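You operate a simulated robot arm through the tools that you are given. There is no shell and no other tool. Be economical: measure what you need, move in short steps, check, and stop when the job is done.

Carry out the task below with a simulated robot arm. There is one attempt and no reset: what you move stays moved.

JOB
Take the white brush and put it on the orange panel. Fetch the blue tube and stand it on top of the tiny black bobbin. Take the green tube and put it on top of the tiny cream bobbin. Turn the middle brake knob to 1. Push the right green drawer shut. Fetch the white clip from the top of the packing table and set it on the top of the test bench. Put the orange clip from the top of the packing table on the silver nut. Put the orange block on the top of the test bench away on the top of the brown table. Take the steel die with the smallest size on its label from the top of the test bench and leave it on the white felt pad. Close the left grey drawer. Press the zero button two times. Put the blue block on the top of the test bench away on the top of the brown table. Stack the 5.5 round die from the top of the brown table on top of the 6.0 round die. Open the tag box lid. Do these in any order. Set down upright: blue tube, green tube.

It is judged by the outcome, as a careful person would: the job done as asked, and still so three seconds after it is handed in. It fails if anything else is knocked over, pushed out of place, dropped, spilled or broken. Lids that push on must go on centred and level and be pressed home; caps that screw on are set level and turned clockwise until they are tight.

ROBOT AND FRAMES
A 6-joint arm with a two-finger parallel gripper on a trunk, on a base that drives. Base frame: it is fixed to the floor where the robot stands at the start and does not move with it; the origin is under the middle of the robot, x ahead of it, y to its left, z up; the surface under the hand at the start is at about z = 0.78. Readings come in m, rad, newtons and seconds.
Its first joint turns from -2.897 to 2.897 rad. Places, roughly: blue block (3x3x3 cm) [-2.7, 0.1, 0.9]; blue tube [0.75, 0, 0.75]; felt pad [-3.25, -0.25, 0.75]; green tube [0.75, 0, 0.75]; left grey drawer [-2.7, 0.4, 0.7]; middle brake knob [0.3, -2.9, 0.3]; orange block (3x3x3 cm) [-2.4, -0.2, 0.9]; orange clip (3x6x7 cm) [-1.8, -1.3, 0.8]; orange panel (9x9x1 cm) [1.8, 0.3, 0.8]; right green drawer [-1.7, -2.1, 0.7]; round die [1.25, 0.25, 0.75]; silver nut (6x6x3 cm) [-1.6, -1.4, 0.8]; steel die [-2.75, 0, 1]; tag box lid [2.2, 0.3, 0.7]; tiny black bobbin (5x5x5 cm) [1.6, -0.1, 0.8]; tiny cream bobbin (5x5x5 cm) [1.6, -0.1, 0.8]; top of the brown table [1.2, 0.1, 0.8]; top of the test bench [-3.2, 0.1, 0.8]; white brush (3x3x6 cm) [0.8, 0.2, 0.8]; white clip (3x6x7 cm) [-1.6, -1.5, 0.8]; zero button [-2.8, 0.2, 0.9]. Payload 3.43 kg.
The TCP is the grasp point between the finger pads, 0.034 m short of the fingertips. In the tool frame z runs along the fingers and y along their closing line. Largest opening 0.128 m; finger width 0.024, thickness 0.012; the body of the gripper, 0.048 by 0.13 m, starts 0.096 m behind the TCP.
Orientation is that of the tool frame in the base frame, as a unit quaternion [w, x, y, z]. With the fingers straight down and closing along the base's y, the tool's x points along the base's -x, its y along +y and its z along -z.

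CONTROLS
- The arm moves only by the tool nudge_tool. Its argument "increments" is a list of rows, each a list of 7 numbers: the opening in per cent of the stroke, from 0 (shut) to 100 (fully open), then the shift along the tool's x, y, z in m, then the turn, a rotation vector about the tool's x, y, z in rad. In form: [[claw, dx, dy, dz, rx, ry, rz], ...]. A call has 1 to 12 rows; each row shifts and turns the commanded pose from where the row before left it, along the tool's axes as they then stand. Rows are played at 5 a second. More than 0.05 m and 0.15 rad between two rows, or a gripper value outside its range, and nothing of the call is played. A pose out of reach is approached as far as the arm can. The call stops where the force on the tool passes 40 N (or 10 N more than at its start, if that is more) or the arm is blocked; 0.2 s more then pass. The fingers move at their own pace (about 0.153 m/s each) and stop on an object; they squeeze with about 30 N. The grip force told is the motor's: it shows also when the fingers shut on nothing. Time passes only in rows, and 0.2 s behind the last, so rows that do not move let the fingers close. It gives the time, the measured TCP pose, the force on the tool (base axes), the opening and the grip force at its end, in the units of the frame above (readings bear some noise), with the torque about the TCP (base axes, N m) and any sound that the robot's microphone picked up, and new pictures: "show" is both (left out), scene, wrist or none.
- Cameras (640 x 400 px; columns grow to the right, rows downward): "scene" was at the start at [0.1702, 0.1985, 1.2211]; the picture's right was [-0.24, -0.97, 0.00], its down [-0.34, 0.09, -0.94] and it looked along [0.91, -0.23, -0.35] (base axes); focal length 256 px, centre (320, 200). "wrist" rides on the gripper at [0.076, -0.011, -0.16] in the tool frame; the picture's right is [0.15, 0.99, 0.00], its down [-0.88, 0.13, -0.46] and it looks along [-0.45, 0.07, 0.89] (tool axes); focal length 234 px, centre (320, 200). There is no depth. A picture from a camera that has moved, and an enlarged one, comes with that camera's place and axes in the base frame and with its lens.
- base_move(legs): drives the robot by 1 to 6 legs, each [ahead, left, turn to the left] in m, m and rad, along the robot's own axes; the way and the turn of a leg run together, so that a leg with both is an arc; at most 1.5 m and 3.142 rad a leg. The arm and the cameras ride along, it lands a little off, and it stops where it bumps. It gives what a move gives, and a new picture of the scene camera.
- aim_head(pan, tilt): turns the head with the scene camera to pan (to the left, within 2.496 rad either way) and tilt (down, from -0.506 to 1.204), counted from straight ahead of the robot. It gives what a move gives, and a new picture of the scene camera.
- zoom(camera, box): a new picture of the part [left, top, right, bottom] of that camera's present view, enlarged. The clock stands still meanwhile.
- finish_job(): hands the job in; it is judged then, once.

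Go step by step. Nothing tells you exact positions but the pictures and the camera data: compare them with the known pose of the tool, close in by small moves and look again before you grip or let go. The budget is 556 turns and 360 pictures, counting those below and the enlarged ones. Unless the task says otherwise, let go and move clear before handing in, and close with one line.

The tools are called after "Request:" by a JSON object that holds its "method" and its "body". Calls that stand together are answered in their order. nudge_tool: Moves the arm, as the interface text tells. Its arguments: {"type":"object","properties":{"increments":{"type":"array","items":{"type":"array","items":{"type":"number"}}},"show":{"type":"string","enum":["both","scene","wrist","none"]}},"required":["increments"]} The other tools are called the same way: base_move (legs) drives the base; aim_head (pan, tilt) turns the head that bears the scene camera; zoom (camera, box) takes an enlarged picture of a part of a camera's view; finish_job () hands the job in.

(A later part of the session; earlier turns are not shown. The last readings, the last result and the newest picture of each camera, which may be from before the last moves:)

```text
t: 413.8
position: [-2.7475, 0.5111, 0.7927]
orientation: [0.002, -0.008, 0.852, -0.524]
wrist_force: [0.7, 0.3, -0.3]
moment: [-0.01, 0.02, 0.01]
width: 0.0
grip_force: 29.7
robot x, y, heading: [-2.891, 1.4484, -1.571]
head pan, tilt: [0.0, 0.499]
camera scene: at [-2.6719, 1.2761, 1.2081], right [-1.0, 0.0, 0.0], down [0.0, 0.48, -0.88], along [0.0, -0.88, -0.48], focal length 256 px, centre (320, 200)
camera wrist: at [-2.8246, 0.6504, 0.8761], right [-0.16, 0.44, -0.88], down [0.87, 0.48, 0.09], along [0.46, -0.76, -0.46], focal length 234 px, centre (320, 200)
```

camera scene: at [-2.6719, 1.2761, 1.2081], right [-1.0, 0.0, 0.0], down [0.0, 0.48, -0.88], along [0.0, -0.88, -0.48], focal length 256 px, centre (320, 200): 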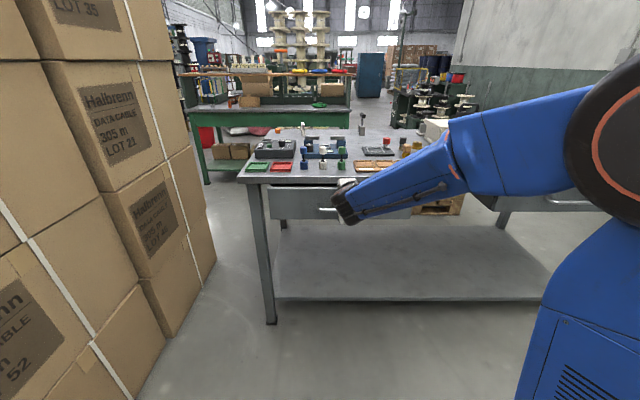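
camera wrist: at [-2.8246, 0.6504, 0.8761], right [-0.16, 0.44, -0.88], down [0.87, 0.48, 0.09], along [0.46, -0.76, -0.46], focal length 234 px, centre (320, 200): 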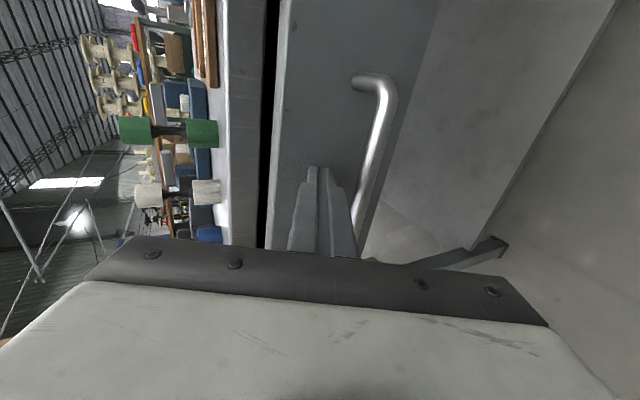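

Request:
{"method": "nudge_tool", "body": {"increments": [[0, 0, -0.0045, 0.009, 0, 0, 0], [0, 0, -0.0045, 0.009, 0, 0, 0], [0, 0, -0.0045, 0.009, 0, 0, 0], [0, 0, 0, 0, 0, 0, 0]], "show": "both"}}

```text
t: 414.8
position: [-2.7475, 0.4831, 0.7932]
orientation: [0.002, -0.009, 0.852, -0.524]
wrist_force: [-0.5, 0.4, -0.1]
moment: [0.03, -0.01, 0.01]
width: 0.0003
grip_force: 30.2
robot x, y, heading: [-2.8964, 1.4475, -1.57]
head pan, tilt: [0.0, 0.499]
camera scene: at [-2.6719, 1.2761, 1.2081], right [-1.0, 0.0, 0.0], down [0.0, 0.48, -0.88], along [0.0, -0.88, -0.48], focal length 256 px, centre (320, 200)
camera wrist: at [-2.8246, 0.6212, 0.876], right [-0.16, 0.44, -0.88], down [0.87, 0.48, 0.09], along [0.46, -0.76, -0.46], focal length 234 px, centre (320, 200)
```

scene: 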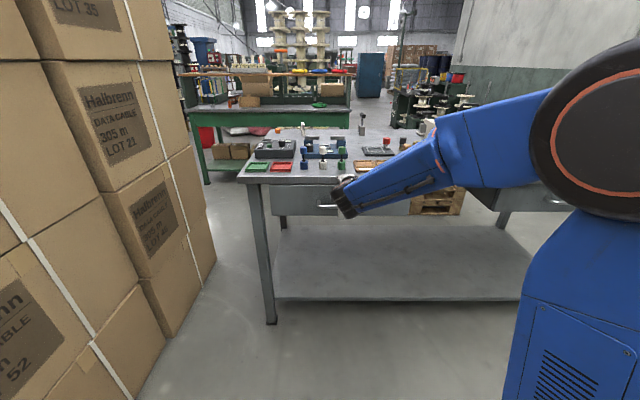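
wrist: 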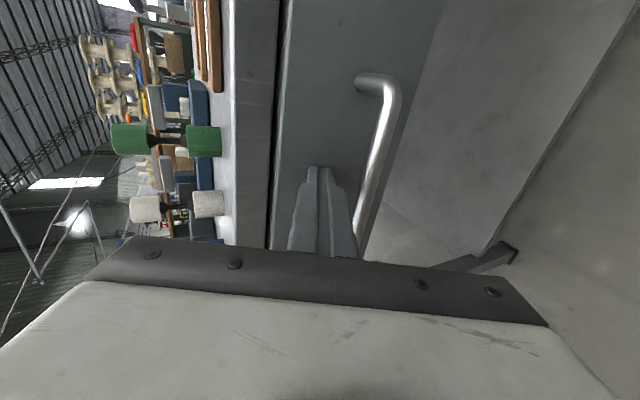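

Request:
{"method": "nudge_tool", "body": {"increments": [[0, 0, -0.0036, 0.0072, 0, 0, 0], [0, 0, -0.0036, 0.0072, 0, 0, 0], [0, 0, -0.0036, 0.0072, 0, 0, 0], [0, 0, 0, 0, 0, 0, 0]], "show": "wrist"}}

```text
t: 415.8
position: [-2.7466, 0.4587, 0.7941]
orientation: [0.002, -0.008, 0.851, -0.524]
wrist_force: [0.9, 0.9, -1.4]
moment: [-0.01, 0.0, 0.01]
width: 0.0
grip_force: 30.0
robot x, y, heading: [-2.8904, 1.4451, -1.572]
head pan, tilt: [0.0, 0.499]
camera wrist: at [-2.8243, 0.5965, 0.8758], right [-0.16, 0.44, -0.88], down [0.87, 0.48, 0.09], along [0.46, -0.76, -0.46], focal length 234 px, centre (320, 200)
```

wrist: 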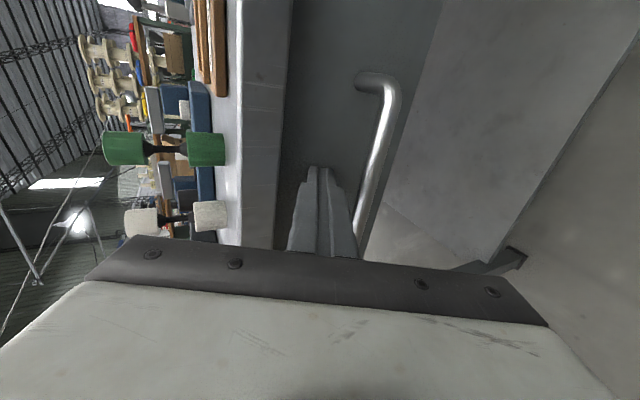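

Request:
{"method": "zoom", "body": {"camera": "scene", "box": [230, 140, 430, 270]}}

```text
3.08 times, centred on (330, 205) of scene
camera zoom: at [-2.6719, 1.2761, 1.2081], right [-1.0, 0.0, 0.0], down [0.0, 0.48, -0.88], along [0.0, -0.88, -0.48], focal length 789 px, centre (289, 185)
```

zoom: 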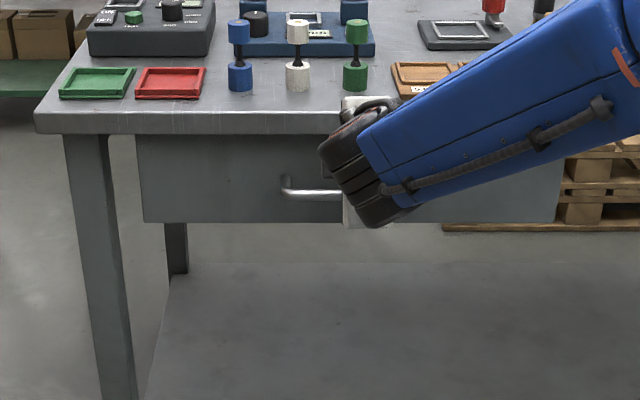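

The panel is nearly in, but the hand is close to the bench edge. I'll back off, move below and beside the handle, and push to the stop.

Request:
{"method": "nudge_tool", "body": {"increments": [[0, 0, 0.0135, -0.0268, 0, 0, 0], [0, 0, 0.0135, -0.0268, 0, 0, 0], [0, -0.0425, 0, 0, 0, 0, 0], [0, -0.0425, 0, 0, 0, 0, 0], [0, -0.0425, 0, 0, 0, 0, 0], [0, -0.0425, 0, 0, 0, 0, 0], [0, 0, 0.0358, 0.0179, 0, 0, 0], [0, 0, -0.0112, 0.0223, 0, 0, 0], [0, 0, -0.0112, 0.0223, 0, 0, 0], [0, 0, 0, 0, 0, 0, 0]], "show": "both"}}

```text
t: 418.0
position: [-2.5761, 0.4726, 0.7519]
orientation: [0.003, -0.009, 0.851, -0.525]
wrist_force: [0.2, 0.4, 0.0]
moment: [-0.01, 0.03, 0.03]
width: 0.0003
grip_force: 29.9
robot x, y, heading: [-2.8952, 1.4417, -1.57]
head pan, tilt: [0.0, 0.499]
camera scene: at [-2.6718, 1.2762, 1.2081], right [-1.0, 0.0, 0.0], down [0.0, 0.48, -0.88], along [0.0, -0.88, -0.48], focal length 256 px, centre (320, 200)
camera wrist: at [-2.6537, 0.6095, 0.8349], right [-0.16, 0.44, -0.88], down [0.87, 0.48, 0.09], along [0.46, -0.76, -0.46], focal length 234 px, centre (320, 200)
```

scene: 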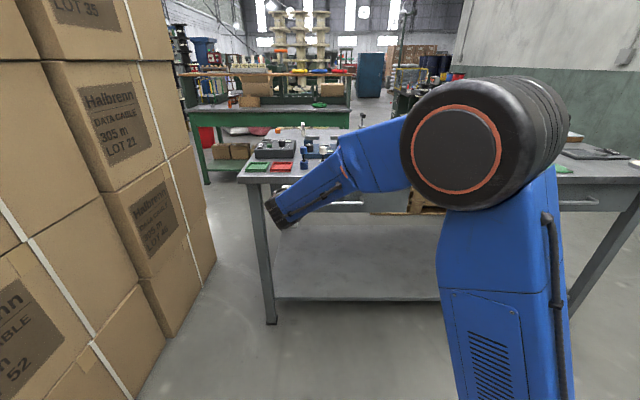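
wrist: 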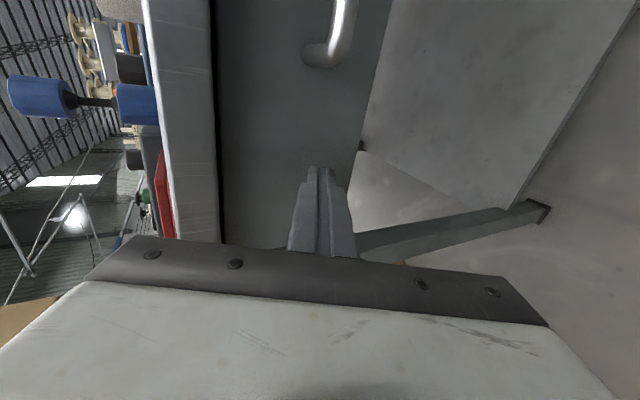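

Request:
{"method": "nudge_tool", "body": {"increments": [[0, 0, -0.0045, 0.0089, 0, 0, 0], [0, 0, -0.0045, 0.0089, 0, 0, 0], [0, 0, -0.0045, 0.0089, 0, 0, 0], [0, 0, -0.0045, 0.0089, 0, 0, 0], [0, 0, 0, 0, 0, 0, 0]], "show": "wrist"}}

```text
t: 418.7
position: [-2.5762, 0.4527, 0.7536]
orientation: [0.003, -0.007, 0.852, -0.523]
wrist_force: [-5.3, 21.9, 9.9]
moment: [-0.17, 0.13, -0.42]
width: 0.0
grip_force: 30.1
robot x, y, heading: [-2.8924, 1.451, -1.569]
head pan, tilt: [0.0, 0.499]
stopped in row 3: the force on the tool passed its limit at 65 N (the readings are from after the stop); the commanded pose is now the measured one
camera wrist: at [-2.6541, 0.5908, 0.8348], right [-0.16, 0.44, -0.88], down [0.87, 0.48, 0.09], along [0.46, -0.76, -0.46], focal length 234 px, centre (320, 200)
```

wrist: 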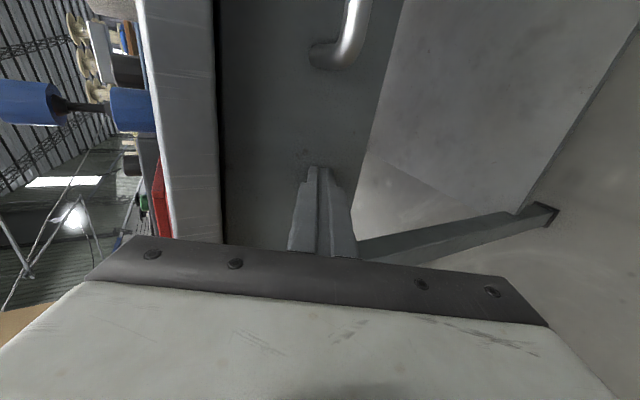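

A firm stop: the drawer is shut. Back off and compare with the other drawer.

Request:
{"method": "nudge_tool", "body": {"increments": [[0, 0, 0.018, -0.0358, 0, 0, 0], [0, 0, 0.018, -0.0358, 0, 0, 0], [0, 0, 0.018, -0.0358, 0, 0, 0], [0, 0.045, 0.005, -0.01, 0, 0, 0], [0, 0.045, 0.005, -0.01, 0, 0, 0], [0, 0.045, 0.005, -0.01, 0, 0, 0], [0, 0.045, 0.005, -0.01, 0, 0, 0], [0, 0.045, 0.005, -0.01, 0, 0, 0]], "show": "none"}}

Request:
{"method": "aim_head", "body": {"pan": -0.4, "tilt": 0.5}}

```text
t: 420.5
position: [-2.804, 0.6239, 0.7522]
orientation: [0.002, -0.007, 0.853, -0.522]
wrist_force: [-0.3, 0.1, -0.7]
moment: [0.0, -0.02, -0.01]
width: 0.0002
grip_force: 30.0
robot x, y, heading: [-2.8905, 1.4429, -1.569]
head pan, tilt: [0.0, 0.499]
```

```text
t: 421.3
position: [-2.8039, 0.6257, 0.751]
orientation: [0.003, -0.008, 0.853, -0.522]
wrist_force: [-0.6, 0.5, 0.9]
moment: [-0.02, 0.0, 0.02]
width: 0.0001
grip_force: 29.9
robot x, y, heading: [-2.8909, 1.4446, -1.568]
head pan, tilt: [-0.4, 0.499]
camera scene: at [-2.7074, 1.2835, 1.2081], right [-0.92, 0.39, 0.0], down [0.19, 0.44, -0.88], along [-0.34, -0.81, -0.48], focal length 256 px, centre (320, 200)
```

scene: 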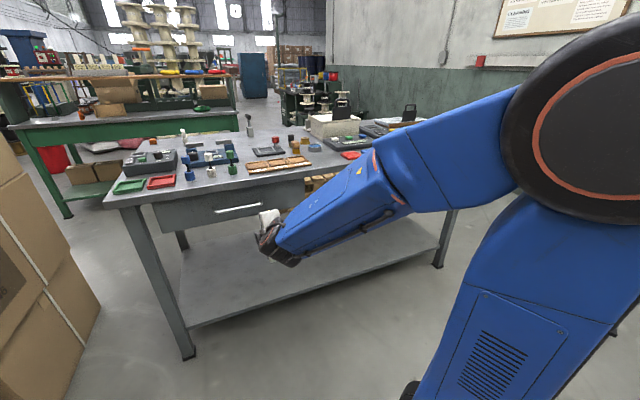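

Drawer shut. Reset the hand upright and return by the same way to the packing table.

Request:
{"method": "nudge_tool", "body": {"increments": [[30, 0, -0.0161, -0.0431, 0, 0, 0], [30, 0, -0.0161, -0.0431, 0, 0, 0], [30, 0, -0.0161, -0.0431, 0, 0, 0], [30, 0, -0.0161, -0.0431, 0, 0, 0], [30, 0, -0.0161, -0.0431, 0, 0, 0], [30, 0, -0.0161, -0.0431, 0, 0, 0], [30, 0, -0.0161, -0.0431, 0, 0, 0], [30, 0, -0.0161, -0.0431, 0, 0, 0]], "show": "none"}}

Request:
{"method": "nudge_tool", "body": {"increments": [[50, 0, 0, 0, -0.1375, 0, 0], [50, 0, 0, 0, -0.1375, 0, 0], [50, 0, 0, 0, -0.1375, 0, 0], [50, 0, 0, 0, -0.1375, 0, 0], [50, 0, 0, 0, -0.1375, 0, 0], [50, 0, 0, 0, -0.1375, 0, 0], [50, 0, 0, 0, -0.1375, 0, 0], [50, 0, 0, 0, -0.1375, 0, 0]], "show": "none"}}

Request:
{"method": "base_move", "body": {"legs": [[-0.95, 0, 0], [0, 1.5, 0], [0, 1.46, 0]]}}

```text
t: 423.1
position: [-2.8072, 0.8726, 1.0231]
orientation: [0.003, -0.007, 0.853, -0.522]
wrist_force: [-0.6, -0.2, 0.1]
moment: [-0.01, 0.03, 0.02]
width: 0.0384
grip_force: 0.1
robot x, y, heading: [-2.8881, 1.445, -1.573]
head pan, tilt: [-0.4, 0.499]
```

```text
t: 424.9
position: [-2.8069, 0.872, 1.0239]
orientation: [-0.002, -0.008, 1.0, 0.001]
wrist_force: [0.7, 0.7, 0.4]
moment: [-0.06, -0.01, 0.02]
width: 0.064
grip_force: 0.1
robot x, y, heading: [-2.8912, 1.4479, -1.57]
head pan, tilt: [-0.4, 0.499]
```

```text
t: 443.8
position: [0.1512, 1.8771, 1.024]
orientation: [-0.002, -0.017, 1.0, 0.0]
wrist_force: [0.2, -0.8, -0.4]
moment: [-0.02, 0.03, 0.01]
width: 0.0643
grip_force: 0.0
robot x, y, heading: [0.0577, 2.4453, -1.551]
head pan, tilt: [-0.4, 0.499]
camera scene: at [0.244, 2.2894, 1.2081], right [-0.93, 0.37, 0.0], down [0.18, 0.44, -0.88], along [-0.33, -0.82, -0.48], focal length 256 px, centre (320, 200)
```

scene: 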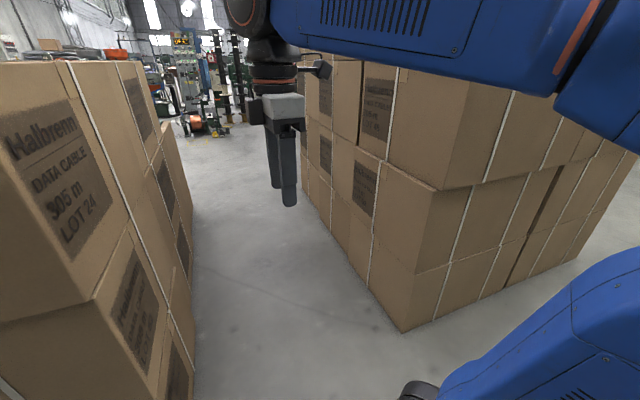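

Request:
{"method": "base_move", "body": {"legs": [[0, 0, -0.02], [1.5, 0, 0], [1.5, 0, 0], [0.22, 0, 0], [0, -1.5, 0], [0, -0.42, 0]]}}

Request:
{"method": "aim_head", "body": {"pan": -0.1, "tilt": 0.5}}

```text
t: 466.9
position: [-1.3795, -1.3384, 1.0241]
orientation: [0.001, -0.002, 1.0, 0.0]
wrist_force: [9.2, 1.4, 1.2]
moment: [-0.07, 0.6, -0.41]
width: 0.0648
grip_force: 0.8
robot x, y, heading: [-1.4593, -0.7632, -1.587]
head pan, tilt: [-0.4, 0.499]
stopped in leg 5: the force on the tool passed its limit at 48 N (the readings are from after the stop); the commanded pose is now the measured one
camera scene: at [-1.2765, -0.9287, 1.2081], right [-0.92, 0.4, 0.0], down [0.19, 0.44, -0.88], along [-0.35, -0.8, -0.48], focal length 256 px, centre (320, 200)
```

scene: 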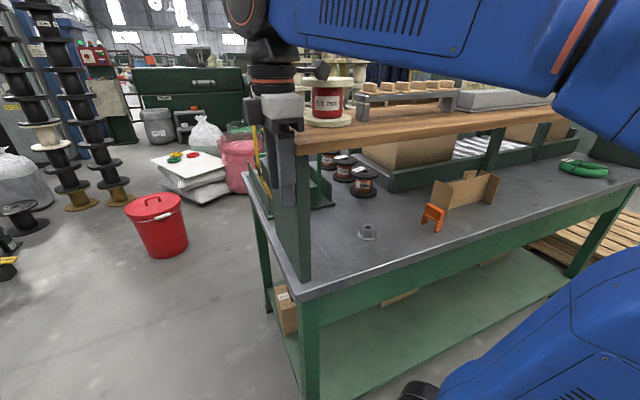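

```text
t: 467.7
position: [-1.3798, -1.3373, 1.0238]
orientation: [0.001, -0.001, 1.0, 0.0]
wrist_force: [13.6, 1.1, 0.4]
moment: [-0.01, 0.86, -0.61]
width: 0.0644
grip_force: 0.5
robot x, y, heading: [-1.4616, -0.7651, -1.587]
head pan, tilt: [-0.099, 0.499]
camera scene: at [-1.2501, -0.9358, 1.208], right [-0.99, 0.11, 0.0], down [0.05, 0.48, -0.88], along [-0.1, -0.87, -0.48], focal length 256 px, centre (320, 200)
```

scene: 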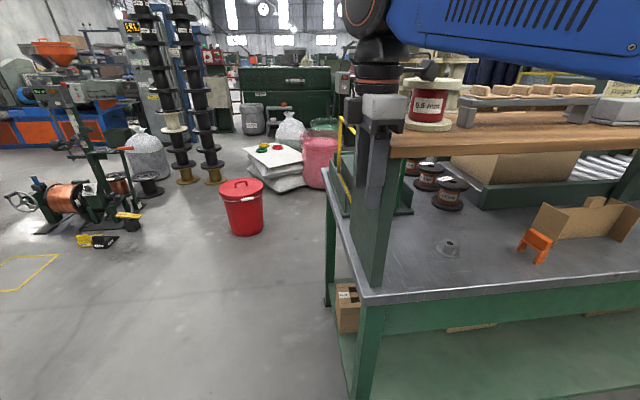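

The hand touched the shelf's end panel. Back away east first, then tuck the hand in.

Request:
{"method": "base_move", "body": {"legs": [[0, 0.08, 0]]}}

Request:
{"method": "nudge_tool", "body": {"increments": [[50, 0, 0.045, 0, 0, 0, 0], [50, 0, 0.045, 0, 0, 0, 0], [50, 0, 0.045, 0, 0, 0, 0], [50, 0, 0.045, 0, 0, 0, 0], [50, 0, 0.045, 0, 0, 0, 0], [50, 0, 0.03, 0, 0, 0, 0], [50, 0, 0, 0, 0, 0, 0]], "show": "scene"}}

Request:
{"method": "zoom", "body": {"camera": "scene", "box": [310, 60, 640, 280]}}

```text
t: 468.8
position: [-1.3004, -1.3395, 1.0245]
orientation: [0.001, -0.002, 1.0, 0.0]
wrist_force: [-0.4, -0.2, 0.1]
moment: [-0.02, -0.01, -0.01]
width: 0.0644
grip_force: 0.1
robot x, y, heading: [-1.3803, -0.7631, -1.582]
head pan, tilt: [-0.099, 0.499]
camera scene: at [-1.171, -0.9368, 1.2081], right [-0.99, 0.11, 0.0], down [0.05, 0.48, -0.88], along [-0.1, -0.87, -0.48], focal length 256 px, centre (320, 200)
```

scene: 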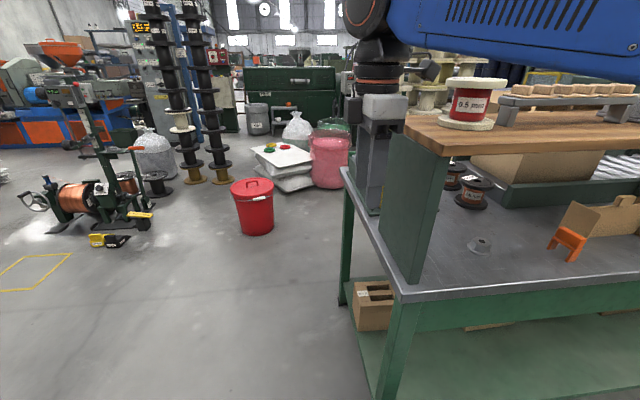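

```text
t: 470.4
position: [-1.3008, -1.084, 1.0228]
orientation: [0.0, -0.001, 1.0, 0.0]
wrist_force: [-0.7, -0.4, 0.1]
moment: [0.01, 0.0, -0.01]
width: 0.064
grip_force: 0.0
robot x, y, heading: [-1.3829, -0.7675, -1.577]
head pan, tilt: [-0.099, 0.499]
camera scene: at [-1.1711, -0.9368, 1.2082], right [-0.99, 0.11, 0.0], down [0.05, 0.48, -0.88], along [-0.1, -0.87, -0.48], focal length 256 px, centre (320, 200)
```

scene: 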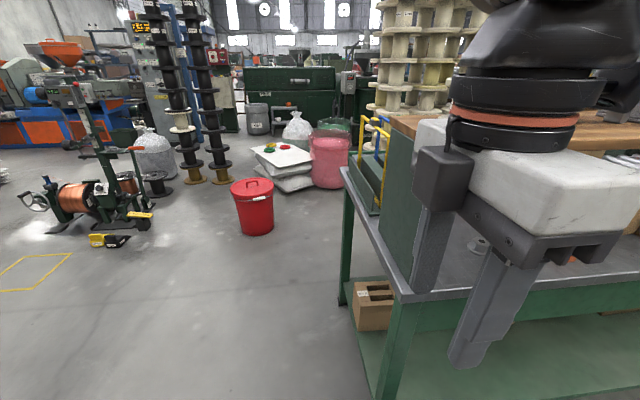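

```text
1.82 times, centred on (475, 170) of scene
camera zoom: at [-1.1711, -0.9368, 1.2082], right [-0.99, 0.11, 0.0], down [0.05, 0.48, -0.88], along [-0.1, -0.87, -0.48], focal length 466 px, centre (38, 254)
```

zoom: 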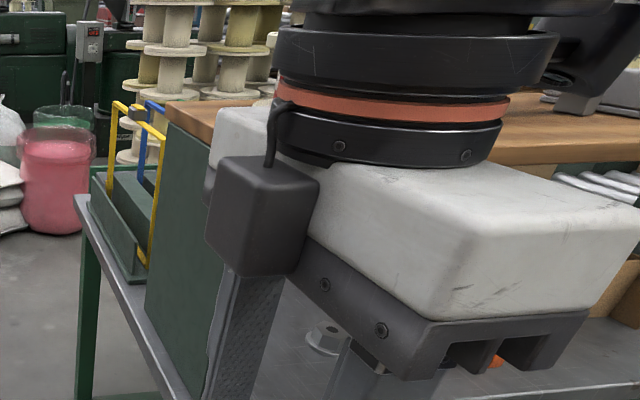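

The shelf is unmoved. Now move to the north side of the packing table and set the hand in the same reaching pose as before, for the orange clip.

Request:
{"method": "base_move", "body": {"legs": [[0.0, -0.56, 0], [-0.17, 0, 0]]}}

Request:
{"method": "nudge_tool", "body": {"increments": [[50, 0, 0, 0, 0, 0, 0.1428], [50, 0, 0, 0, 0, 0, 0.1428], [50, 0, 0, 0, 0, 0, 0.1428], [50, 0, 0, 0, 0, 0, 0.1428], [50, 0, 0, 0, 0, 0, 0.1428], [50, 0, 0, 0, 0, 0, 0.1428], [50, 0, 0, 0, 0, 0, 0.1428], [50, 0, 0, 0, 0, 0, 0.1428], [50, 0, 0, 0, 0, 0, 0.1428], [50, 0, 0, 0, 0, 0, 0.1428], [50, 0, 0, 0, 0, 0, 0.1428]], "show": "none"}}

Request:
{"method": "aim_head", "body": {"pan": 0.0, "tilt": 0.55}}

```text
t: 474.6
position: [-1.8537, -0.9078, 1.0226]
orientation: [0.001, -0.004, 1.0, 0.0]
wrist_force: [-0.1, 0.1, 0.0]
moment: [0.01, 0.0, 0.02]
width: 0.064
grip_force: 0.1
robot x, y, heading: [-1.9333, -0.5894, -1.581]
head pan, tilt: [-0.099, 0.499]
camera scene: at [-1.7241, -0.7603, 1.2082], right [-0.99, 0.11, 0.0], down [0.05, 0.48, -0.88], along [-0.1, -0.87, -0.48], focal length 256 px, centre (320, 200)
```

scene: 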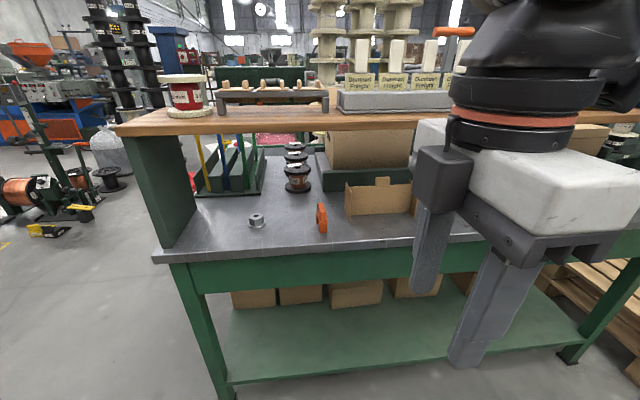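

```text
t: 477.0
position: [-1.8529, -0.9086, 1.022]
orientation: [0.0, 0.705, 0.709, 0.0]
wrist_force: [0.1, 1.1, 1.1]
moment: [-0.02, 0.02, 0.03]
width: 0.0641
grip_force: 0.1
robot x, y, heading: [-1.9356, -0.5875, -1.586]
head pan, tilt: [-0.099, 0.499]
```

```text
t: 477.7
position: [-1.8528, -0.9087, 1.023]
orientation: [0.0, 0.704, 0.71, 0.001]
wrist_force: [0.4, -1.1, 0.3]
moment: [0.01, -0.02, 0.03]
width: 0.064
grip_force: 0.1
robot x, y, heading: [-1.9273, -0.5845, -1.582]
head pan, tilt: [0.0, 0.55]
camera scene: at [-1.715, -0.7596, 1.2036], right [-1.0, 0.01, 0.0], down [0.01, 0.52, -0.85], along [-0.01, -0.85, -0.52], focal length 256 px, centre (320, 200)
```

scene: 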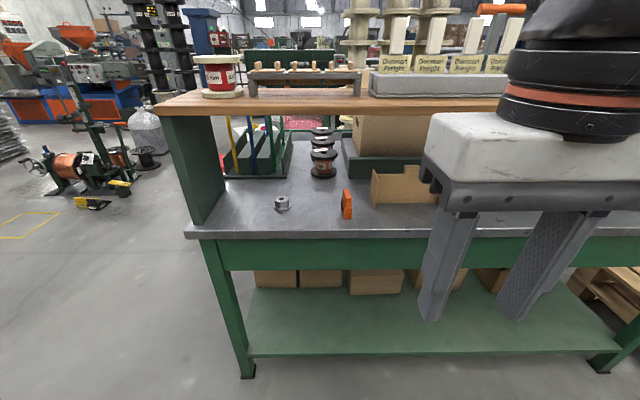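

Request:
{"method": "nudge_tool", "body": {"increments": [[50, -0.038, 0.01, 0.008, 0, 0, 0], [50, -0.038, 0.01, 0.008, 0, 0, 0], [50, -0.038, 0.01, 0.008, 0, 0, 0], [50, -0.038, 0.01, 0.008, 0, 0, 0], [50, -0.038, 0.01, 0.008, 0, 0, 0], [50, 0, 0, 0, 0, -0.1375, 0], [50, 0, 0, 0, 0, -0.1375, 0], [50, 0, 0, 0, 0, -0.1375, 0], [50, 0, 0, 0, 0, -0.1375, 0], [50, 0, 0, 0, 0, -0.1375, 0], [50, 0, 0, 0, 0, -0.1375, 0], [50, 0, 0, 0, 0, -0.1375, 0]], "show": "none"}}

Request:
{"method": "nudge_tool", "body": {"increments": [[50, 0, 0, 0, 0, -0.1375, 0], [50, 0, 0, 0, 0, 0, 0]], "show": "wrist"}}

Request:
{"method": "zoom", "body": {"camera": "wrist", "box": [220, 60, 440, 190]}}

Request:
{"method": "zoom", "body": {"camera": "scene", "box": [260, 170, 380, 240]}}

```text
t: 480.3
position: [-1.8023, -1.0979, 0.9828]
orientation: [0.33, 0.625, 0.628, -0.326]
wrist_force: [0.7, -0.2, -0.6]
moment: [-0.01, -0.01, 0.0]
width: 0.064
grip_force: 0.1
robot x, y, heading: [-1.9328, -0.5861, -1.584]
head pan, tilt: [0.0, 0.55]
```

```text
t: 480.9
position: [-1.8034, -1.0977, 0.9816]
orientation: [0.371, 0.602, 0.604, -0.369]
wrist_force: [0.7, 0.1, -0.6]
moment: [0.0, 0.0, 0.01]
width: 0.0643
grip_force: 0.0
robot x, y, heading: [-1.9338, -0.5893, -1.58]
head pan, tilt: [0.0, 0.55]
camera wrist: at [-1.8148, -0.9191, 0.9876], right [0.99, 0.07, -0.13], down [0.13, 0.01, 0.99], along [0.07, -1.0, 0.0], focal length 234 px, centre (320, 200)
```

wrist: 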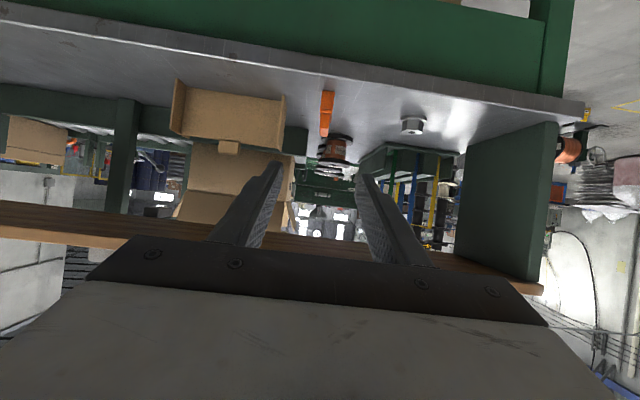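

```text
2.91 times, centred on (330, 125) of wrist
camera zoom: at [-1.8148, -0.9191, 0.9876], right [0.99, 0.07, -0.13], down [0.13, 0.01, 0.99], along [0.07, -1.0, 0.0], focal length 681 px, centre (291, 418)
```

zoom: 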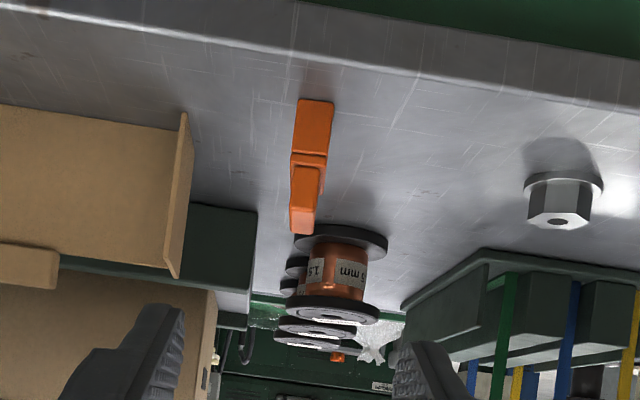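

```text
5.33 times, centred on (320, 205) of scene
camera zoom: at [-1.715, -0.7597, 1.2036], right [-1.0, 0.01, 0.0], down [0.01, 0.52, -0.85], along [-0.01, -0.85, -0.52], focal length 1368 px, centre (320, 173)
```

zoom: 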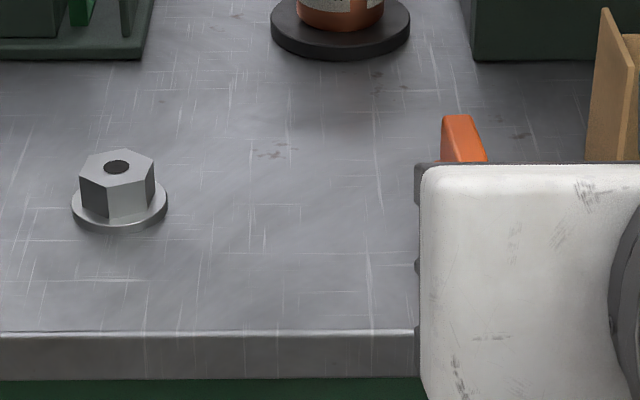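

Request:
{"method": "nudge_tool", "body": {"increments": [[50, 0, 0.0026, 0.041, 0, 0, 0], [50, 0, 0.0026, 0.041, 0, 0, 0], [50, 0, 0.0026, 0.041, 0, 0, 0], [50, 0, 0.0026, 0.041, 0, 0, 0], [50, 0, 0, 0, 0, 0, 0]], "show": "wrist"}}

Request:
{"method": "zoom", "body": {"camera": "wrist", "box": [240, 30, 420, 190]}}

```text
t: 482.1
position: [-1.7899, -1.2442, 0.9074]
orientation: [0.371, 0.601, 0.604, -0.368]
wrist_force: [-0.1, 0.3, -0.4]
moment: [-0.03, 0.02, 0.03]
width: 0.0639
grip_force: 0.1
robot x, y, heading: [-1.9319, -0.5869, -1.578]
head pan, tilt: [0.0, 0.55]
camera wrist: at [-1.8021, -1.0656, 0.9121], right [0.99, 0.07, -0.13], down [0.13, 0.01, 0.99], along [0.07, -1.0, 0.0], focal length 234 px, centre (320, 200)
```

wrist: 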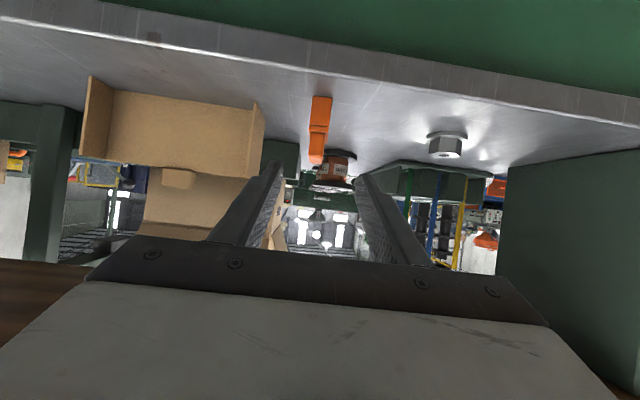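

```text
2.50 times, centred on (330, 110) of wrist
camera zoom: at [-1.8021, -1.0656, 0.9121], right [0.99, 0.07, -0.13], down [0.13, 0.01, 0.99], along [0.07, -1.0, 0.0], focal length 585 px, centre (295, 425)
```

zoom: 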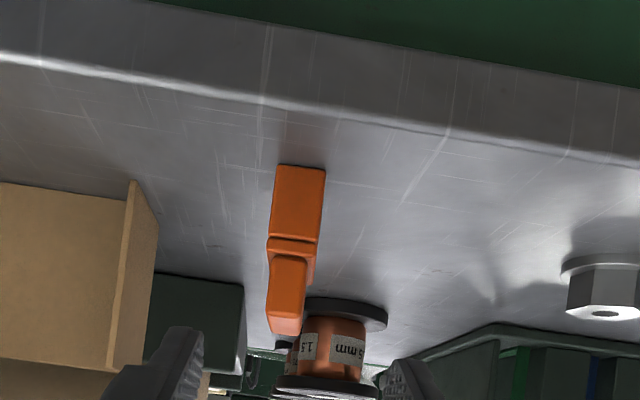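

Request:
{"method": "nudge_tool", "body": {"increments": [[45, 0, -0.003, 0.0328, 0, 0, 0], [45, 0, -0.003, 0.0328, 0, 0, 0], [45, 0, 0, 0.0328, 0, 0, 0], [45, 0, 0, 0, 0, 0, 0]], "show": "wrist"}}

Request:
{"method": "zoom", "body": {"camera": "wrist", "box": [240, 30, 420, 190]}}

```text
t: 483.1
position: [-1.7944, -1.3331, 0.8616]
orientation: [0.37, 0.601, 0.605, -0.368]
wrist_force: [0.8, 0.7, 0.7]
moment: [0.01, 0.01, 0.02]
width: 0.0576
grip_force: 0.1
robot x, y, heading: [-1.9344, -0.5913, -1.579]
head pan, tilt: [0.0, 0.55]
camera wrist: at [-1.8072, -1.1534, 0.8677], right [0.99, 0.07, -0.13], down [0.13, 0.01, 0.99], along [0.07, -1.0, 0.0], focal length 234 px, centre (320, 200)
```

wrist: 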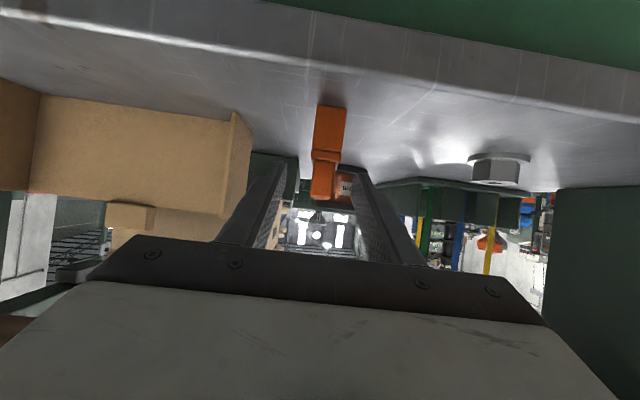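

```text
2.50 times, centred on (330, 110) of wrist
camera zoom: at [-1.8072, -1.1534, 0.8677], right [0.99, 0.07, -0.13], down [0.13, 0.01, 0.99], along [0.07, -1.0, 0.0], focal length 585 px, centre (295, 425)
```

zoom: 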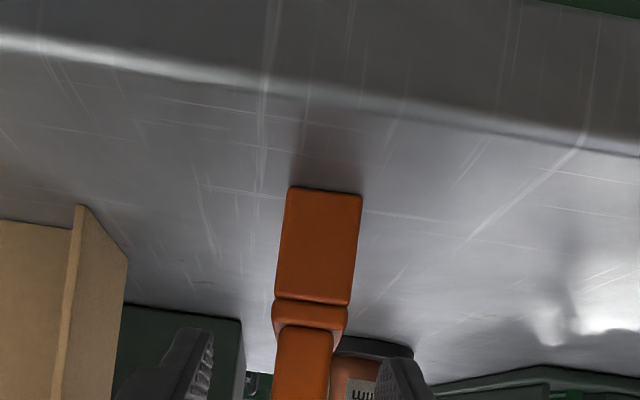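

Centred on the block. Grip and lift 5 cm.

Request:
{"method": "nudge_tool", "body": {"increments": [[0, 0, 0, 0, 0, 0, 0], [0, 0, 0, 0, 0, 0, 0], [0, 0, 0, 0, 0, 0, 0], [0, 0, 0, 0, 0, 0, 0], [0, -0.0223, 0, -0.0113, 0, 0, 0], [0, -0.0223, 0, -0.0113, 0, 0, 0], [0, 0, 0, 0, 0, 0, 0]], "show": "wrist"}}

Request:
{"method": "zoom", "body": {"camera": "scene", "box": [240, 150, 400, 250]}}

```text
t: 484.7
position: [-1.7946, -1.3329, 0.9129]
orientation: [0.371, 0.602, 0.604, -0.369]
wrist_force: [0.6, -0.3, 0.8]
moment: [-0.02, 0.03, 0.0]
width: 0.0205
grip_force: 30.5
robot x, y, heading: [-1.9331, -0.5902, -1.578]
head pan, tilt: [0.0, 0.55]
camera wrist: at [-1.8079, -1.1535, 0.9186], right [0.99, 0.07, -0.13], down [0.13, 0.01, 0.99], along [0.07, -1.0, 0.0], focal length 234 px, centre (320, 200)
```

wrist: 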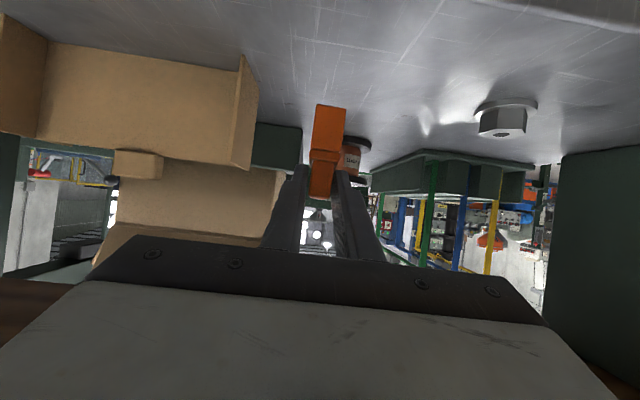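

```text
4.00 times, centred on (320, 200) of scene
camera zoom: at [-1.7149, -0.7597, 1.2036], right [-1.0, 0.01, 0.0], down [0.01, 0.52, -0.85], along [-0.01, -0.85, -0.52], focal length 1026 px, centre (320, 200)
```

zoom: 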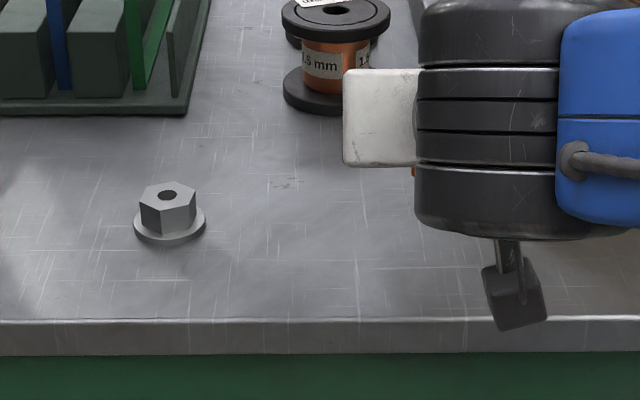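

Clip held. The nut is at about (-1.617, -1.361), top z≈0.837. Moving the clip above it.

Request:
{"method": "nudge_tool", "body": {"increments": [[0, -0.0034, 0.0445, 0.0067, 0, 0, 0], [0, -0.0034, 0.0445, 0.0067, 0, 0, 0], [0, -0.0034, 0.0445, 0.0067, 0, 0, 0], [0, -0.0034, 0.0445, 0.0067, 0, 0, 0], [0, 0, 0, 0, 0, 0, 0]], "show": "wrist"}}

Request:
{"method": "zoom", "body": {"camera": "wrist", "box": [240, 30, 420, 190]}}

Request:
{"method": "zoom", "body": {"camera": "scene", "box": [220, 150, 340, 240]}}

```text
t: 485.9
position: [-1.6162, -1.3612, 0.913]
orientation: [0.371, 0.601, 0.604, -0.368]
wrist_force: [-0.3, -0.3, -0.3]
moment: [0.03, 0.0, 0.02]
width: 0.0206
grip_force: 30.0
robot x, y, heading: [-1.9324, -0.5905, -1.58]
head pan, tilt: [0.0, 0.55]
camera wrist: at [-1.6289, -1.1821, 0.9177], right [0.99, 0.07, -0.13], down [0.13, 0.01, 0.99], along [0.07, -1.0, 0.0], focal length 234 px, centre (320, 200)
```

wrist: 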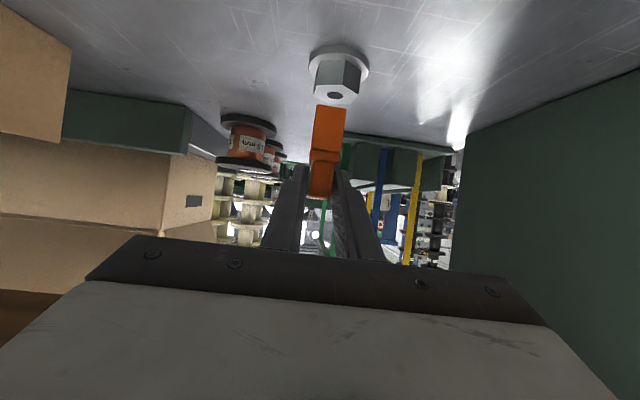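

```text
2.50 times, centred on (330, 110) of wrist
camera zoom: at [-1.6289, -1.1821, 0.9177], right [0.99, 0.07, -0.13], down [0.13, 0.01, 0.99], along [0.07, -1.0, 0.0], focal length 585 px, centre (295, 425)
```

zoom: 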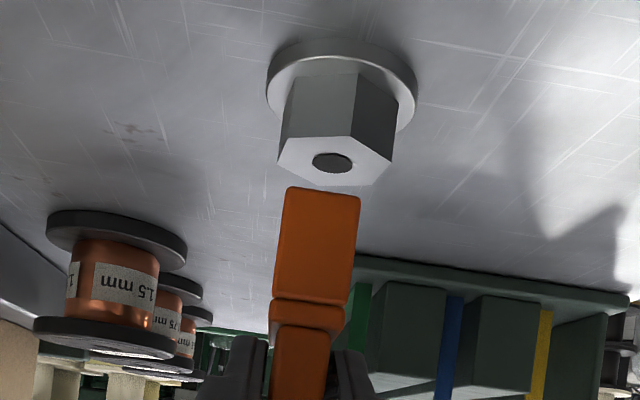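

```text
4.44 times, centred on (280, 195) of scene
camera zoom: at [-1.7149, -0.7596, 1.2036], right [-1.0, 0.01, 0.0], down [0.01, 0.52, -0.85], along [-0.01, -0.85, -0.52], focal length 1140 px, centre (498, 222)
```

zoom: 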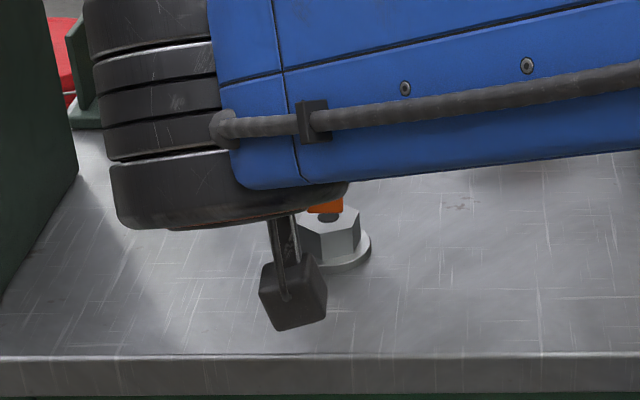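

Shift 3 mm and lower slowly over the nut.

Request:
{"method": "nudge_tool", "body": {"increments": [[0, 0.009, 0.003, 0.0045, 0, 0, 0], [0, 0.0045, 0, 0.0023, 0, 0, 0], [0, 0, 0, 0, 0, 0, 0]], "show": "none"}}

Request:
{"method": "nudge_tool", "body": {"increments": [[0, 0.0036, 0, 0.0018, 0, 0, 0], [0, 0, 0, 0, 0, 0, 0]], "show": "none"}}

Request:
{"method": "zoom", "body": {"camera": "wrist", "box": [260, 30, 400, 150]}}

```text
t: 486.7
position: [-1.6147, -1.361, 0.8987]
orientation: [0.37, 0.602, 0.604, -0.369]
wrist_force: [0.6, 0.0, 0.0]
moment: [-0.04, -0.01, -0.02]
width: 0.0206
grip_force: 29.7
robot x, y, heading: [-1.9313, -0.5854, -1.579]
head pan, tilt: [0.0, 0.55]
```

```text
t: 487.3
position: [-1.6151, -1.3606, 0.8937]
orientation: [0.37, 0.601, 0.605, -0.368]
wrist_force: [0.4, -0.7, 0.2]
moment: [0.02, 0.0, 0.0]
width: 0.0208
grip_force: 30.0
robot x, y, heading: [-1.9332, -0.589, -1.58]
head pan, tilt: [0.0, 0.55]
```

```text
3.33 times, centred on (330, 90) of wrist
camera zoom: at [-1.6271, -1.182, 0.8993], right [0.99, 0.07, -0.13], down [0.13, 0.01, 0.99], along [0.07, -1.0, 0.0], focal length 781 px, centre (287, 567)
```

zoom: 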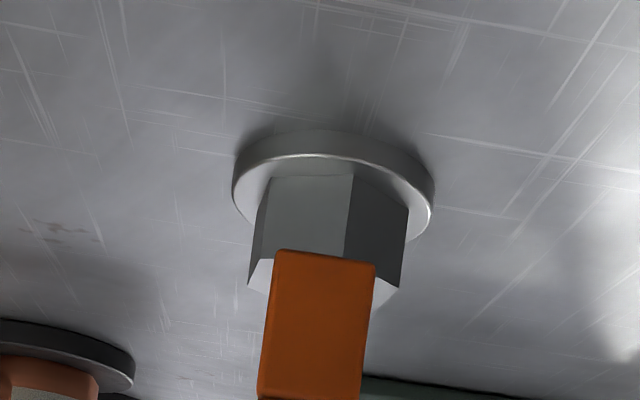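

Request:
{"method": "nudge_tool", "body": {"increments": [[0, 0.0036, 0, 0.0018, 0, 0, 0], [0, 0, 0, 0, 0, 0, 0]], "show": "none"}}

Request:
{"method": "nudge_tool", "body": {"increments": [[0, 0.0027, 0, 0.0014, 0, 0, 0], [0, 0, 0, 0, 0, 0, 0]], "show": "none"}}

```text
t: 487.9
position: [-1.6145, -1.3599, 0.8904]
orientation: [0.371, 0.601, 0.605, -0.368]
wrist_force: [0.3, 0.6, 0.7]
moment: [0.0, -0.02, -0.03]
width: 0.0206
grip_force: 30.0
robot x, y, heading: [-1.9357, -0.5861, -1.582]
head pan, tilt: [0.0, 0.55]
```

```text
t: 488.5
position: [-1.6147, -1.3611, 0.8885]
orientation: [0.372, 0.601, 0.604, -0.369]
wrist_force: [1.0, -2.3, 7.5]
moment: [-0.31, 0.04, 0.01]
width: 0.0206
grip_force: 30.0
robot x, y, heading: [-1.9318, -0.5916, -1.578]
head pan, tilt: [0.0, 0.55]
```

The rear leg caught the nut's top edge. Lift 4 mm, shift 3 mm back, and try again.

Request:
{"method": "nudge_tool", "body": {"increments": [[0, -0.0045, 0, -0.0023, 0, 0, 0], [0, -0.0014, 0, 0.0027, 0, 0, 0], [0, 0.0045, 0, 0.0023, 0, 0, 0], [0, 0, 0, 0, 0, 0, 0]], "show": "none"}}

Request:
{"method": "nudge_tool", "body": {"increments": [[0, 0.0018, 0, 0.0009, 0, 0, 0], [0, 0, 0, 0, 0, 0, 0]], "show": "none"}}

Request:
{"method": "zoom", "body": {"camera": "wrist", "box": [260, 30, 400, 150]}}

```text
t: 489.5
position: [-1.6152, -1.3637, 0.8874]
orientation: [0.371, 0.601, 0.605, -0.368]
wrist_force: [1.4, -1.3, 8.7]
moment: [-0.32, -0.03, 0.02]
width: 0.0208
grip_force: 29.9
robot x, y, heading: [-1.9304, -0.5908, -1.583]
head pan, tilt: [0.0, 0.55]
```

```text
t: 490.1
position: [-1.6146, -1.3627, 0.8861]
orientation: [0.373, 0.601, 0.603, -0.369]
wrist_force: [1.0, 0.9, 25.5]
moment: [-0.89, -0.08, 0.03]
width: 0.0209
grip_force: 29.5
robot x, y, heading: [-1.9313, -0.5882, -1.583]
head pan, tilt: [0.0, 0.55]
```

```text
3.33 times, centred on (330, 90) of wrist
camera zoom: at [-1.6273, -1.1844, 0.8917], right [0.99, 0.07, -0.13], down [0.13, 0.01, 0.99], along [0.07, -1.0, 0.0], focal length 781 px, centre (287, 567)
```

zoom: 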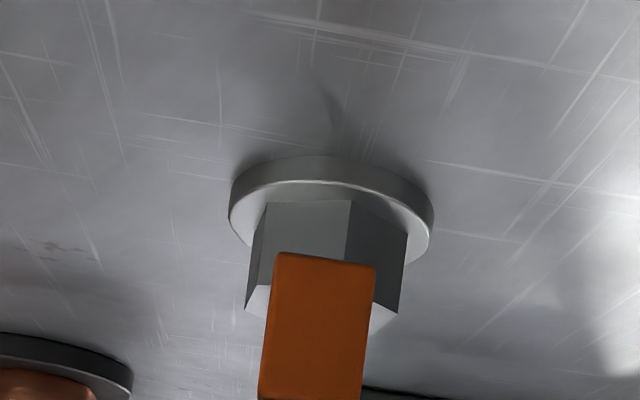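

Re-measuring: the nut's centre is about 1 cm further back (y≈-1.376). Lift, shift back 1 cm, and lower again.

Request:
{"method": "nudge_tool", "body": {"increments": [[0, -0.0063, 0, -0.0032, 0, 0, 0], [0, -0.0045, 0, 0.0089, 0, 0, 0], [0, 0.0045, 0, 0.0023, 0, 0, 0], [0, 0, 0, 0, 0, 0, 0]], "show": "none"}}

Request:
{"method": "nudge_tool", "body": {"increments": [[0, 0.0027, 0, 0.0014, 0, 0, 0], [0, 0, 0, 0, 0, 0, 0]], "show": "none"}}

Request:
{"method": "zoom", "body": {"camera": "wrist", "box": [260, 30, 400, 150]}}

```text
t: 491.1
position: [-1.6146, -1.3739, 0.8869]
orientation: [0.371, 0.601, 0.604, -0.368]
wrist_force: [0.8, -0.7, 9.8]
moment: [-0.01, -0.04, 0.0]
width: 0.0204
grip_force: 30.6
robot x, y, heading: [-1.9291, -0.5885, -1.577]
head pan, tilt: [0.0, 0.55]
```

```text
t: 491.7
position: [-1.615, -1.3736, 0.8854]
orientation: [0.372, 0.601, 0.604, -0.368]
wrist_force: [-0.1, -6.4, 23.1]
moment: [-0.26, -0.01, 0.0]
width: 0.0206
grip_force: 29.8
robot x, y, heading: [-1.9297, -0.5885, -1.579]
head pan, tilt: [0.0, 0.55]
```

```text
3.33 times, centred on (330, 90) of wrist
camera zoom: at [-1.6279, -1.1949, 0.8901], right [0.99, 0.07, -0.13], down [0.13, 0.01, 0.99], along [0.07, -1.0, 0.0], focal length 781 px, centre (287, 567)
```

zoom: 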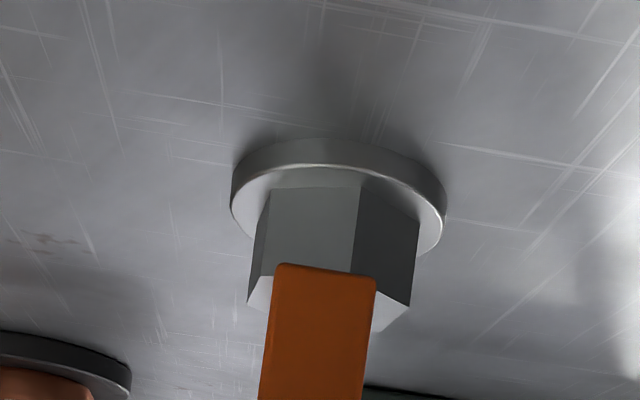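

Both legs now rest on the nut's corners, which is precarious; turning the clip about 16° aligns its legs with the hex flats so it can straddle. Lift, turn, lower.

Request:
{"method": "nudge_tool", "body": {"increments": [[0, -0.0072, 0, -0.0036, 0, 0, 0], [0, 0, 0, 0, -0.1275, 0, -0.065], [0, 0, 0, 0, -0.1275, 0, -0.065], [0, 0, 0, 0, 0, 0, 0]], "show": "none"}}

Request:
{"method": "zoom", "body": {"camera": "wrist", "box": [260, 30, 400, 150]}}

```text
t: 492.7
position: [-1.6156, -1.373, 0.8923]
orientation: [0.42, 0.509, 0.684, -0.312]
wrist_force: [0.1, 0.5, -0.5]
moment: [-0.01, -0.01, 0.02]
width: 0.0205
grip_force: 29.8
robot x, y, heading: [-1.935, -0.5883, -1.578]
head pan, tilt: [0.0, 0.55]
```

```text
3.33 times, centred on (330, 90) of wrist
camera zoom: at [-1.6769, -1.2056, 0.8973], right [0.93, 0.35, -0.13], down [0.12, 0.04, 0.99], along [0.35, -0.94, 0.0], focal length 781 px, centre (287, 567)
```

zoom: 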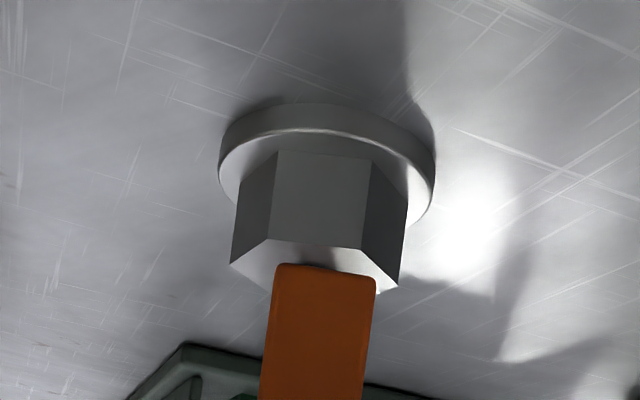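

The flat now faces the clip squarely. Lower again.

Request:
{"method": "nudge_tool", "body": {"increments": [[0, 0.0045, 0, 0.0023, 0, 0, 0], [0, 0.0027, 0, 0.0014, 0, 0, 0], [0, 0, 0, 0, 0, 0, 0]], "show": "none"}}

Request:
{"method": "nudge_tool", "body": {"increments": [[0, 0.0027, 0, 0.0014, 0, 0, 0], [0, 0, 0, 0, 0, 0, 0]], "show": "none"}}

```text
t: 493.5
position: [-1.6147, -1.3748, 0.8843]
orientation: [0.42, 0.509, 0.684, -0.312]
wrist_force: [0.0, -1.0, 10.3]
moment: [0.04, 0.04, -0.02]
width: 0.0205
grip_force: 29.8
robot x, y, heading: [-1.9308, -0.5894, -1.581]
head pan, tilt: [0.0, 0.55]
```

```text
t: 494.1
position: [-1.6152, -1.3732, 0.8831]
orientation: [0.421, 0.508, 0.684, -0.312]
wrist_force: [1.9, -8.1, 23.1]
moment: [-0.25, -0.06, -0.02]
width: 0.0205
grip_force: 29.6
robot x, y, heading: [-1.9354, -0.5877, -1.581]
head pan, tilt: [0.0, 0.55]
```

Request:
{"method": "zoom", "body": {"camera": "wrist", "box": [270, 60, 370, 140]}}

Request:
{"method": "zoom", "body": {"camera": "scene", "box": [250, 170, 330, 230]}}

```text
5.00 times, centred on (320, 100) of wrist
camera zoom: at [-1.6765, -1.2056, 0.8872], right [0.93, 0.35, -0.13], down [0.12, 0.05, 0.99], along [0.35, -0.94, 0.0], focal length 1171 px, centre (320, 700)
```

zoom: 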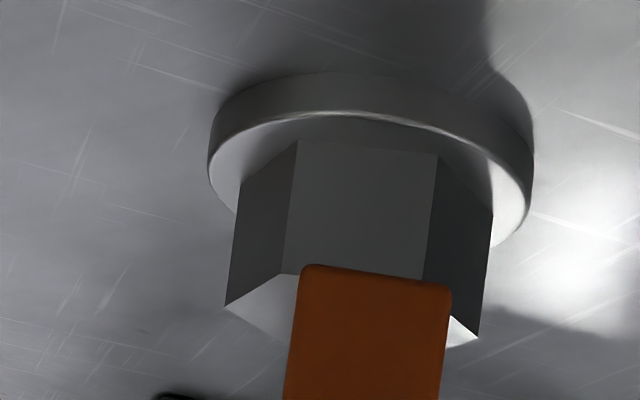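

```text
6.67 times, centred on (290, 200) of scene
camera zoom: at [-1.7151, -0.7593, 1.2037], right [-1.0, 0.01, 0.0], down [0.01, 0.52, -0.85], along [-0.01, -0.85, -0.52], focal length 1709 px, centre (520, 200)
```

zoom: 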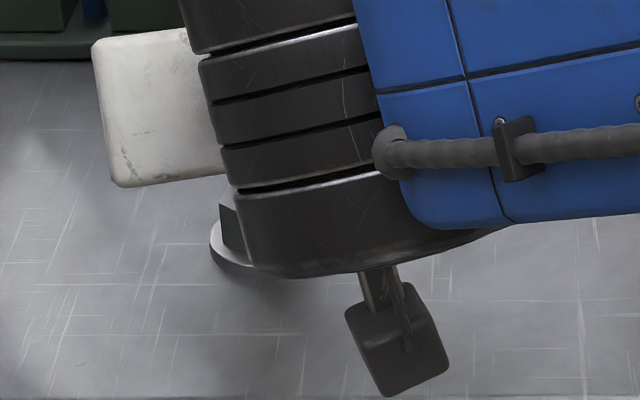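

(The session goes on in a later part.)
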